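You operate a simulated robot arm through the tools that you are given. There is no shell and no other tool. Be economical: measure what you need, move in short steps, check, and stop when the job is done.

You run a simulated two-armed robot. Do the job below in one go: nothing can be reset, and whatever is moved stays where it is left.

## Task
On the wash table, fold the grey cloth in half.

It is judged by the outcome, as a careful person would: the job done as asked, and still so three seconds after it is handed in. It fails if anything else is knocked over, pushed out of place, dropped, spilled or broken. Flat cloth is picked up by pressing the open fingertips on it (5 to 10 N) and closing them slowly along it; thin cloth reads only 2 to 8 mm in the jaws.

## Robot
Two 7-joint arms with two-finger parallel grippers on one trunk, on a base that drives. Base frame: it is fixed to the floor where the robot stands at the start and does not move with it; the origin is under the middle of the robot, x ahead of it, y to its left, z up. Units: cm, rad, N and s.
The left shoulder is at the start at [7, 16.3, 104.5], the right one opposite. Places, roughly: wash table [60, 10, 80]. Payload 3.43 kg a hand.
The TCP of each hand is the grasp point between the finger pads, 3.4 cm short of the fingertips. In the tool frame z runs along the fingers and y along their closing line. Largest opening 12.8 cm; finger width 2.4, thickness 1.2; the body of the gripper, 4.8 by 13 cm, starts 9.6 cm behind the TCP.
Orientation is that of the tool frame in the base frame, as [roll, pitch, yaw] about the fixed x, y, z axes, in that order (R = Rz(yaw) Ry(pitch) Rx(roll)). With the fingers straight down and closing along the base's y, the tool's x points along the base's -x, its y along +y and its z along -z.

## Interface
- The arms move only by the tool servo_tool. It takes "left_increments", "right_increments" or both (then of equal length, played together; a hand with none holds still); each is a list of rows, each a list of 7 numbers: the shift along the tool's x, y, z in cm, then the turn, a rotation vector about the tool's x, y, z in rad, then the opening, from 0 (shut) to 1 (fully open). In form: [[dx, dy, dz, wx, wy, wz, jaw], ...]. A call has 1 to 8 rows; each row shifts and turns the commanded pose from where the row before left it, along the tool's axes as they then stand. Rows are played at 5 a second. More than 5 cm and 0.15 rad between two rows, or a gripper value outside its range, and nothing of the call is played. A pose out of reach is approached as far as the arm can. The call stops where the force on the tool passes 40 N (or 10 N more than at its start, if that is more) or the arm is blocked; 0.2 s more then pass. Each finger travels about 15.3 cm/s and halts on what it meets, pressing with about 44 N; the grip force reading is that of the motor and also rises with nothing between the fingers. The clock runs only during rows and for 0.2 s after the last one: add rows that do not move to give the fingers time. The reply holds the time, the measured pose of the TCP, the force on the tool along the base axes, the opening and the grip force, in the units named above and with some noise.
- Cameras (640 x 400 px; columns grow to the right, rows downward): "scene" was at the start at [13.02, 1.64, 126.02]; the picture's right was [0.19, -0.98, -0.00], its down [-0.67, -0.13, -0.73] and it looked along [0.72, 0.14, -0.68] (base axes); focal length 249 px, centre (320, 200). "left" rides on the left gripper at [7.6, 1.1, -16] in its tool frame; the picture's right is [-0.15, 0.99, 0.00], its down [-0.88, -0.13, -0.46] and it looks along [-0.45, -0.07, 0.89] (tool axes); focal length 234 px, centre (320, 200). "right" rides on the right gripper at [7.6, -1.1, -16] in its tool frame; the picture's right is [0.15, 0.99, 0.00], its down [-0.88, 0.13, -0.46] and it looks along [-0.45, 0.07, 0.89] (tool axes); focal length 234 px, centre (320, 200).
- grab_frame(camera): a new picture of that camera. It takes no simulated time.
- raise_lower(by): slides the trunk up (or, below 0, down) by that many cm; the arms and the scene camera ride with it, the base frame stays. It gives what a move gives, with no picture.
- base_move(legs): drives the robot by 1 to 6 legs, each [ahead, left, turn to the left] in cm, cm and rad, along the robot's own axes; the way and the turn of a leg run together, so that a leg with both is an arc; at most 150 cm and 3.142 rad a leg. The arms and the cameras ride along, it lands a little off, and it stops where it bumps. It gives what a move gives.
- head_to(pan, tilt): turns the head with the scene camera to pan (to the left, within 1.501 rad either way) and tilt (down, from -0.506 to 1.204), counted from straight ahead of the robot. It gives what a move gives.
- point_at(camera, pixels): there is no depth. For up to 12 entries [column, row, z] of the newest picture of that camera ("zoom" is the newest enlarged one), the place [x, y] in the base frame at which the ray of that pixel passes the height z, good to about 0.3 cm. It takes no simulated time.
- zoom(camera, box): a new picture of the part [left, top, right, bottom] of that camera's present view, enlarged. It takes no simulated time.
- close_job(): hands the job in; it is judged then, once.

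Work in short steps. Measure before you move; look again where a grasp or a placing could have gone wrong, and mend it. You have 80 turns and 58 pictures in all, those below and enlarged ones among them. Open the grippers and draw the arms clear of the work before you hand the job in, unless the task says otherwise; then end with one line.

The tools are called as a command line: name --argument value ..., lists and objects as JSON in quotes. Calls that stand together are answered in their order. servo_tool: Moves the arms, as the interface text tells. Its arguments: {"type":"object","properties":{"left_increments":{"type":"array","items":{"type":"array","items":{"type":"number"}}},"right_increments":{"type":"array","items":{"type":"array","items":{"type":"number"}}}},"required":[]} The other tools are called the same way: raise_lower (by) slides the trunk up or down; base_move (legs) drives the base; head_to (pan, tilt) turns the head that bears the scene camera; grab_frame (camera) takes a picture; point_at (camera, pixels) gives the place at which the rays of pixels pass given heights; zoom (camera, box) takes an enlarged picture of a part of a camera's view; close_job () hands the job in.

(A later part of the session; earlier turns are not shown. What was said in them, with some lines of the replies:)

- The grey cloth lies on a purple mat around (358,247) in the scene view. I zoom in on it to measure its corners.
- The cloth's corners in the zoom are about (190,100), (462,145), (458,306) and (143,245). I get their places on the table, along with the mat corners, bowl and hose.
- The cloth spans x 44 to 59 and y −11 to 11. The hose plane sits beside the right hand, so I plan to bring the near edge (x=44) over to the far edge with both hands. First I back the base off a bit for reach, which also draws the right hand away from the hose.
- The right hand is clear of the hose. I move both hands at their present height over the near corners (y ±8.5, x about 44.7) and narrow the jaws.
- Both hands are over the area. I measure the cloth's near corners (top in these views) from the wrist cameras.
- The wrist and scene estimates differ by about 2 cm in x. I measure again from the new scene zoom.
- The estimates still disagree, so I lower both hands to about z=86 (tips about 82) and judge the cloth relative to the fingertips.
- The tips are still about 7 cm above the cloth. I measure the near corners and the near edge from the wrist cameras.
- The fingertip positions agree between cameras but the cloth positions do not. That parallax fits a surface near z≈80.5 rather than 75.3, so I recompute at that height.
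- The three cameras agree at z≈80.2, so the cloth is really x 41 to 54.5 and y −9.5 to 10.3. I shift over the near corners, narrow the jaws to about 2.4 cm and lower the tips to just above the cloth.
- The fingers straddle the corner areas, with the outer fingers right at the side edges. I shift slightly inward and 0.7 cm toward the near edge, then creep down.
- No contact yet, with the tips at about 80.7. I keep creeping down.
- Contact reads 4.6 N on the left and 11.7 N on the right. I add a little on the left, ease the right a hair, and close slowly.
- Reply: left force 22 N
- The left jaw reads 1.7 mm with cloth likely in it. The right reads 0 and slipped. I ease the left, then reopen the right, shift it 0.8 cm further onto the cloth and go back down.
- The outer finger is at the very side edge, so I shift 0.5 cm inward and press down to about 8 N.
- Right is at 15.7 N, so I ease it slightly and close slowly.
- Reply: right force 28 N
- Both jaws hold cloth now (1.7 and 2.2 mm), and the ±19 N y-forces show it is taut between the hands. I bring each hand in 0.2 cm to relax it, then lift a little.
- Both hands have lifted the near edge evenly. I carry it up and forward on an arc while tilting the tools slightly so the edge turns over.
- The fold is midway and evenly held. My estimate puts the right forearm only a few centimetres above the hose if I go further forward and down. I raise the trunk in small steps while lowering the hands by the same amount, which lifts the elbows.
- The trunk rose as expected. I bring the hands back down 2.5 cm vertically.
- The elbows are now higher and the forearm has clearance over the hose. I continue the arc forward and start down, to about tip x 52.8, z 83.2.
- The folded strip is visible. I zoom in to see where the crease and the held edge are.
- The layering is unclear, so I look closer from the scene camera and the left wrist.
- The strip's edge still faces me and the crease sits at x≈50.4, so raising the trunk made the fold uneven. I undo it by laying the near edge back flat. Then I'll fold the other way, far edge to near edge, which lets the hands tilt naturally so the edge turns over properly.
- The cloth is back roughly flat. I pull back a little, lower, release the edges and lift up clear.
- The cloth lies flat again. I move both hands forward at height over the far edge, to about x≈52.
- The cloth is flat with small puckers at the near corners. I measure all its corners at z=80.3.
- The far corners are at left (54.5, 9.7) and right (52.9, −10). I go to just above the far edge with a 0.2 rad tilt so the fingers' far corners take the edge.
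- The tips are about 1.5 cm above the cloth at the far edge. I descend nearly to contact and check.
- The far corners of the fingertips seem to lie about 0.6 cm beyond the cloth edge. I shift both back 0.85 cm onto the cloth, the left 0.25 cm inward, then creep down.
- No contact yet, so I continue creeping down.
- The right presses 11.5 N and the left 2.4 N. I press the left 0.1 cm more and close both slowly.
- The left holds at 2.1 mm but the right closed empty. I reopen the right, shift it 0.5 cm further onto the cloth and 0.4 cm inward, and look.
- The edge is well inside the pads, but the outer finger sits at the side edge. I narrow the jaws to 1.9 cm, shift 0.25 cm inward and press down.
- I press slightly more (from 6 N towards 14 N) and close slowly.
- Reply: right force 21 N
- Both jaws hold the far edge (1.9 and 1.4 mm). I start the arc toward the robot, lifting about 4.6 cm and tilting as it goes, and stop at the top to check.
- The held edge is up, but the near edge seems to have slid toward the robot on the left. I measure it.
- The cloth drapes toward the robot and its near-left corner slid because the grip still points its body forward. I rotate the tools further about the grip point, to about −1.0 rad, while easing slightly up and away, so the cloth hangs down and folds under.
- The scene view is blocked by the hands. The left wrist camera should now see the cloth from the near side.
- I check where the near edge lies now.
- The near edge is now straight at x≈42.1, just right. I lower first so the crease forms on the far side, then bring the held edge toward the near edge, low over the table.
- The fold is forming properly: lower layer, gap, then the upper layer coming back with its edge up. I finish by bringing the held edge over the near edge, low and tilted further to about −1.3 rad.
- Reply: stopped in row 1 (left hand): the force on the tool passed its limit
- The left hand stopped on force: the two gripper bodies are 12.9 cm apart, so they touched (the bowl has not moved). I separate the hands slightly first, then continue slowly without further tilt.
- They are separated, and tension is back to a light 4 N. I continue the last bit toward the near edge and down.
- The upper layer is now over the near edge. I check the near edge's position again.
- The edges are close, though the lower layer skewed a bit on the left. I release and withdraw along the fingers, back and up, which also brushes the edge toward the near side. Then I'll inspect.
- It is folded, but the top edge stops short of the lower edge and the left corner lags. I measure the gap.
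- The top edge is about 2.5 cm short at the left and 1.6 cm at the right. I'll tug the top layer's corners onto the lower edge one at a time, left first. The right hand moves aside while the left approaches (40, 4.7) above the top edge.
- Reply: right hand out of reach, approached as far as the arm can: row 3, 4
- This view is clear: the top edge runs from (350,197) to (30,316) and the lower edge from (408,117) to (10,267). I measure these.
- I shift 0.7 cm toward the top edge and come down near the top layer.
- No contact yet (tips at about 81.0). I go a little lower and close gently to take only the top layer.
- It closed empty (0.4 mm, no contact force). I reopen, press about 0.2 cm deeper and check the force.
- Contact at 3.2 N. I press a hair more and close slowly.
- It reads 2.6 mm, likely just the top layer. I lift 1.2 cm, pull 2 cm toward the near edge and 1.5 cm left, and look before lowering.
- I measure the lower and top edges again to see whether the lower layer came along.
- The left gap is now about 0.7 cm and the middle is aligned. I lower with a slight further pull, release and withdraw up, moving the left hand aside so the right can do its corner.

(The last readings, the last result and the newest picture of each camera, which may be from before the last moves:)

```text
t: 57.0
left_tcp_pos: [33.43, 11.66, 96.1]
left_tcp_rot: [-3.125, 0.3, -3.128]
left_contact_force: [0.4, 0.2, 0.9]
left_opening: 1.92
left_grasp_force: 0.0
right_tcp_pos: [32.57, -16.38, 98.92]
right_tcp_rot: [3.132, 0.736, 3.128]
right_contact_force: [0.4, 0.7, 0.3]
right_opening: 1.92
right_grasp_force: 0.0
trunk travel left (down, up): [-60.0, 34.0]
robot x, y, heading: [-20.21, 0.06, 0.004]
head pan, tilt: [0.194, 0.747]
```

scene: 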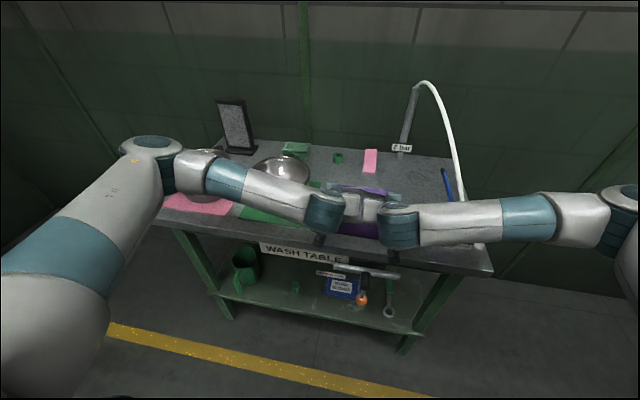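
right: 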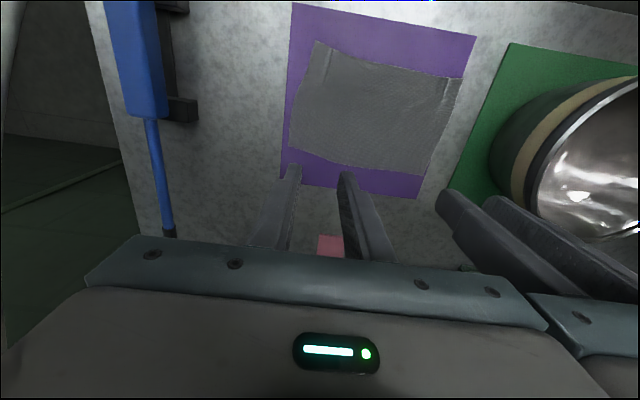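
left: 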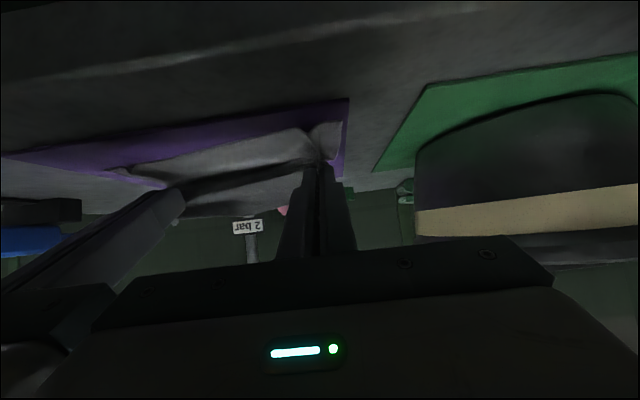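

Now the right hand goes over the top layer's right corner, to about (41, −7.3) at z≈85.6.

servo_tool --right_increments '[[0.541, 1.82, 3.1, 0, 0.087, 0, 0.15], [0.27, 1.82, 3.134, 0, 0.087, 0, 0.15], [0, 1.82, 3.146, 0, 0.087, 0, 0.15], [-0.278, 1.82, 3.134, 0, 0.087, 0, 0.15], [-0.552, 1.82, 3.097, 0, 0.087, 0, 0.15], [0, 0, 0, 0, 0, 0, 0.15]]'

zoom --camera "right" --box '[200, 60, 520, 260]'

```text
t: 58.4
left_tcp_pos: [33.53, 11.62, 96.0]
left_tcp_rot: [-3.127, 0.3, -3.129]
left_contact_force: [-0.6, -0.2, 0.1]
left_opening: 1.92
left_grasp_force: 0.1
right_tcp_pos: [41.36, -7.24, 85.93]
right_tcp_rot: [3.133, 0.302, 3.131]
right_contact_force: [-0.3, -0.1, -0.6]
right_opening: 1.91
right_grasp_force: 0.1
trunk travel left (down, up): [-60.0, 34.0]
robot x, y, heading: [-20.34, 0.23, -0.0]
head pan, tilt: [0.194, 0.747]
```

```text
2.00 times, centred on (360, 160) of right
```

zoom: 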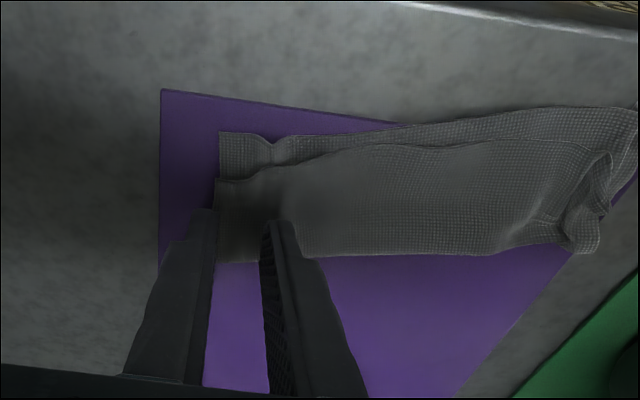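

I measure edges and crease from this view.

point_at --camera "zoom" --pixels '[[217, 181, 81], [265, 166, 81], [380, 145, 81.2], [600, 152, 82], [220, 132, 80.4], [270, 142, 80.5], [400, 126, 80.4], [630, 110, 80.5], [225, 262, 80.5], [400, 256, 80.6], [590, 252, 80.8], [272, 225, 82]]'

```text
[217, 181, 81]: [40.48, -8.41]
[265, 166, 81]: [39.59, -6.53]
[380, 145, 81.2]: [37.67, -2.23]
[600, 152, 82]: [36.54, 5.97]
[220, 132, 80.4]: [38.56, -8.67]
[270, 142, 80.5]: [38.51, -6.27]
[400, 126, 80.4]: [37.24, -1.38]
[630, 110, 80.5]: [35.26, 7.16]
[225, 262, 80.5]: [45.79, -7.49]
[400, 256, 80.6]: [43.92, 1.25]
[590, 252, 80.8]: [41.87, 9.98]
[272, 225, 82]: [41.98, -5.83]
```

The right corner is 1.9 cm short and the rest is within about 1 cm. I tug the right corner the same way: first shift to the top edge and come down to light contact.

servo_tool --right_increments '[[0.89, -0.1, 0.51, 0, 0, 0, 0.15], [0.89, 0, 0.51, 0, 0, 0, 0.15], [0.05, 0, 0.15, 0, 0, 0, 0.15], [0.05, 0, 0.15, 0, 0, 0, 0.15], [0.03, 0, 0.08, 0, 0, 0, 0.15], [0, 0, 0, 0, 0, 0, 0.15]]'

```text
t: 59.8
left_tcp_pos: [33.38, 11.7, 96.22]
left_tcp_rot: [-3.126, 0.301, -3.129]
left_contact_force: [0.5, 0.3, 0.5]
left_opening: 1.94
left_grasp_force: 0.1
right_tcp_pos: [39.89, -7.47, 84.16]
right_tcp_rot: [3.131, 0.31, 3.129]
right_contact_force: [6.9, -2.6, 33.8]
right_opening: 1.97
right_grasp_force: 0.1
trunk travel left (down, up): [-60.0, 34.0]
robot x, y, heading: [-19.83, -0.16, -0.006]
head pan, tilt: [0.194, 0.747]
```

The right hand presses too hard at 33.8 N. I back off about 0.25 cm and read again.

servo_tool --right_increments '[[-0.07, 0, -0.22, 0, 0, 0, 0.15], [0, 0, 0, 0, 0, 0, 0.15]]'

```text
t: 60.4
left_tcp_pos: [33.31, 11.73, 96.02]
left_tcp_rot: [-3.126, 0.3, -3.129]
left_contact_force: [0.9, -0.1, 0.0]
left_opening: 1.94
left_grasp_force: 0.0
right_tcp_pos: [39.69, -7.37, 84.04]
right_tcp_rot: [3.133, 0.304, 3.133]
right_contact_force: [5.7, -0.4, 29.5]
right_opening: 1.94
right_grasp_force: 0.5
trunk travel left (down, up): [-60.0, 34.0]
robot x, y, heading: [-20.23, 0.05, 0.001]
head pan, tilt: [0.194, 0.747]
```

It is still 29 N. I ease another 0.15 cm.

servo_tool --right_increments '[[-0.05, 0, -0.15, 0, 0, 0, 0.15], [0, 0, 0, 0, 0, 0, 0.15]]'

```text
t: 61.0
left_tcp_pos: [33.44, 11.69, 96.08]
left_tcp_rot: [-3.128, 0.3, -3.13]
left_contact_force: [-0.6, -0.2, -0.4]
left_opening: 1.9
left_grasp_force: 0.1
right_tcp_pos: [39.74, -7.42, 84.14]
right_tcp_rot: [3.135, 0.303, 3.131]
right_contact_force: [3.5, 0.2, 21.3]
right_opening: 1.95
right_grasp_force: 0.1
trunk travel left (down, up): [-60.0, 34.0]
robot x, y, heading: [-20.03, 0.29, -0.004]
head pan, tilt: [0.194, 0.747]
```

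It drops about 8 N per 0.15 cm, so I ease 0.25 cm more and close slowly.

servo_tool --right_increments '[[-0.08, 0, -0.25, 0, 0, 0, 0.15], [0, 0, 0, 0, 0, 0, 0.12], [0, 0, 0, 0, 0, 0, 0.1], [0, 0, 0, 0, 0, 0, 0.07], [0, 0, 0, 0, 0, 0, 0.05], [0, 0, 0, 0, 0, 0, 0.02], [0, 0, 0, 0, 0, 0, 0], [0, 0, 0, 0, 0, 0, 0]]'

```text
t: 62.8
left_tcp_pos: [33.46, 11.59, 96.04]
left_tcp_rot: [-3.125, 0.3, -3.129]
left_contact_force: [-0.8, -0.5, -0.1]
left_opening: 1.92
left_grasp_force: 0.1
right_tcp_pos: [39.9, -7.49, 84.38]
right_tcp_rot: [3.132, 0.303, 3.131]
right_contact_force: [0.0, 0.1, -0.2]
right_opening: 0.18
right_grasp_force: 37.1
trunk travel left (down, up): [-60.0, 34.0]
robot x, y, heading: [-20.1, 0.17, -0.006]
head pan, tilt: [0.194, 0.747]
```

It holds a single layer (1.8 mm). I lift 1 cm, pull 1.6 cm toward the near edge and lower again.

servo_tool --right_increments '[[-0.15, 0, -0.48, 0, 0, 0, 0], [-0.15, 0, -0.48, 0, 0, 0, 0], [0.51, -0.1, -0.16, 0, 0, 0, 0], [0.51, -0.1, -0.16, 0, 0, 0, 0], [0.51, -0.1, -0.16, 0, 0, 0, 0], [0.14, 0, 0.43, 0, 0, 0, 0], [0.14, 0, 0.4, 0, 0, 0, 0], [0, 0, 0, 0, 0, 0, 0]]'

servo_tool --right_increments '[[0, 0, 0, 0, 0, 0, 0.06], [0, 0, 0, 0, 0, 0, 0.15], [0, 0, -1.5, 0, 0, 0, 0.15], [0, 0, -4, 0, 0, 0, 0.15], [0, -2, -4, 0, 0, 0, 0.15], [0, -2, -3, 0, 0, 0, 0.15]]'

zoom --camera "right" --box '[240, 40, 640, 290]'

```text
t: 64.6
left_tcp_pos: [33.49, 11.62, 96.11]
left_tcp_rot: [-3.126, 0.299, -3.129]
left_contact_force: [-0.3, 0.2, 0.7]
left_opening: 1.92
left_grasp_force: 0.1
right_tcp_pos: [38.14, -7.66, 84.45]
right_tcp_rot: [3.134, 0.301, 3.131]
right_contact_force: [0.0, -0.9, -1.3]
right_opening: 0.19
right_grasp_force: 36.0
trunk travel left (down, up): [-60.0, 34.0]
robot x, y, heading: [-19.97, -0.28, -0.007]
head pan, tilt: [0.194, 0.747]
```

```text
t: 66.0
left_tcp_pos: [33.42, 11.61, 96.01]
left_tcp_rot: [-3.127, 0.302, -3.128]
left_contact_force: [-0.3, -0.1, -0.6]
left_opening: 1.91
left_grasp_force: 0.0
right_tcp_pos: [34.23, -11.8, 96.6]
right_tcp_rot: [3.135, 0.304, 3.132]
right_contact_force: [0.2, 0.2, 0.0]
right_opening: 1.92
right_grasp_force: 0.0
trunk travel left (down, up): [-60.0, 34.0]
robot x, y, heading: [-20.01, -0.13, -0.004]
head pan, tilt: [0.194, 0.747]
```

```text
1.60 times, centred on (440, 165) of right
```

zoom: 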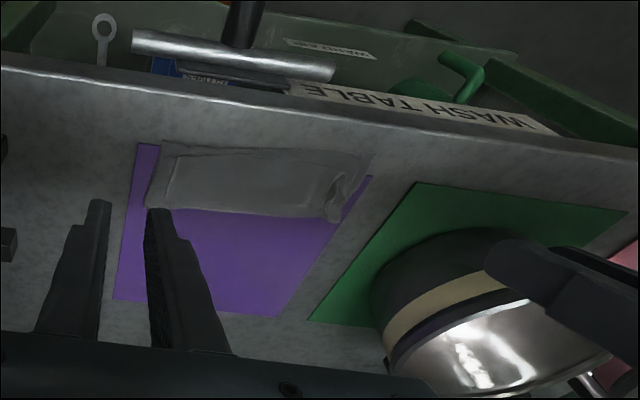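

The fold now looks neat along the right and the middle. I lift both hands, drive back a little for a clear view and inspect with the scene camera.

base_move --legs '[[-14, 0, 0]]'

zoom --camera "scene" --box '[320, 150, 400, 210]'

```text
t: 67.4
left_tcp_pos: [19.71, 11.59, 95.93]
left_tcp_rot: [-3.126, 0.298, -3.13]
left_contact_force: [0.3, -0.9, -0.5]
left_opening: 1.93
left_grasp_force: 0.1
right_tcp_pos: [20.16, -11.84, 96.5]
right_tcp_rot: [3.133, 0.301, 3.129]
right_contact_force: [0.0, 0.6, -0.4]
right_opening: 1.91
right_grasp_force: 0.1
trunk travel left (down, up): [-60.0, 34.0]
robot x, y, heading: [-34.17, -0.01, 0.001]
head pan, tilt: [0.194, 0.747]
```

```text
6.67 times, centred on (360, 180) of scene
```

zoom: 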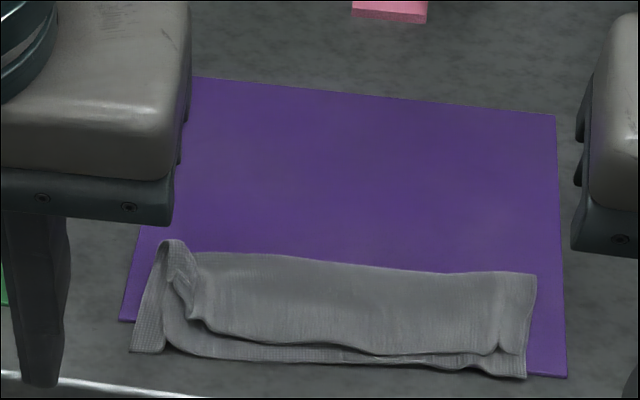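

The cloth lies folded in half, with the top edge within about 1 cm of the lower edge along its length. The left end is a little bunched, and nothing else has moved. I open the grippers fully with the arms clear of the table, then hand in.

servo_tool --left_increments '[[0, 0, -2, 0, 0, 0, 0.6], [0, 0, -2, 0, 0, 0, 0.9], [0, 0, 0, 0, 0, 0, 0.9], [0, 0, 0, 0, 0, 0, 0.9]]' --right_increments '[[0, 0, -2, 0, 0, 0, 0.6], [0, 0, -2, 0, 0, 0, 0.9], [0, 0, 0, 0, 0, 0, 0.9], [0, 0, 0, 0, 0, 0, 0.9]]'

close_job

```text
t: 68.4
left_tcp_pos: [18.32, 11.45, 99.86]
left_tcp_rot: [-3.126, 0.301, -3.128]
left_contact_force: [0.2, -0.9, 0.2]
left_opening: 11.54
left_grasp_force: 0.0
right_tcp_pos: [19.06, -11.95, 100.24]
right_tcp_rot: [3.133, 0.302, 3.129]
right_contact_force: [-0.2, 0.1, -1.0]
right_opening: 11.51
right_grasp_force: 0.1
trunk travel left (down, up): [-60.0, 34.0]
robot x, y, heading: [-33.48, -0.12, -0.003]
head pan, tilt: [0.194, 0.747]
```

```text
The job is handed in.
```

The grey cloth is folded in half and handed in, with its edges about 1 cm apart along most of the length, but the top layer's left corner is bunched and sits about 2 cm in from the side; the cloth also slid a few centimetres toward the near edge of the table, and I saw nothing else disturbed.
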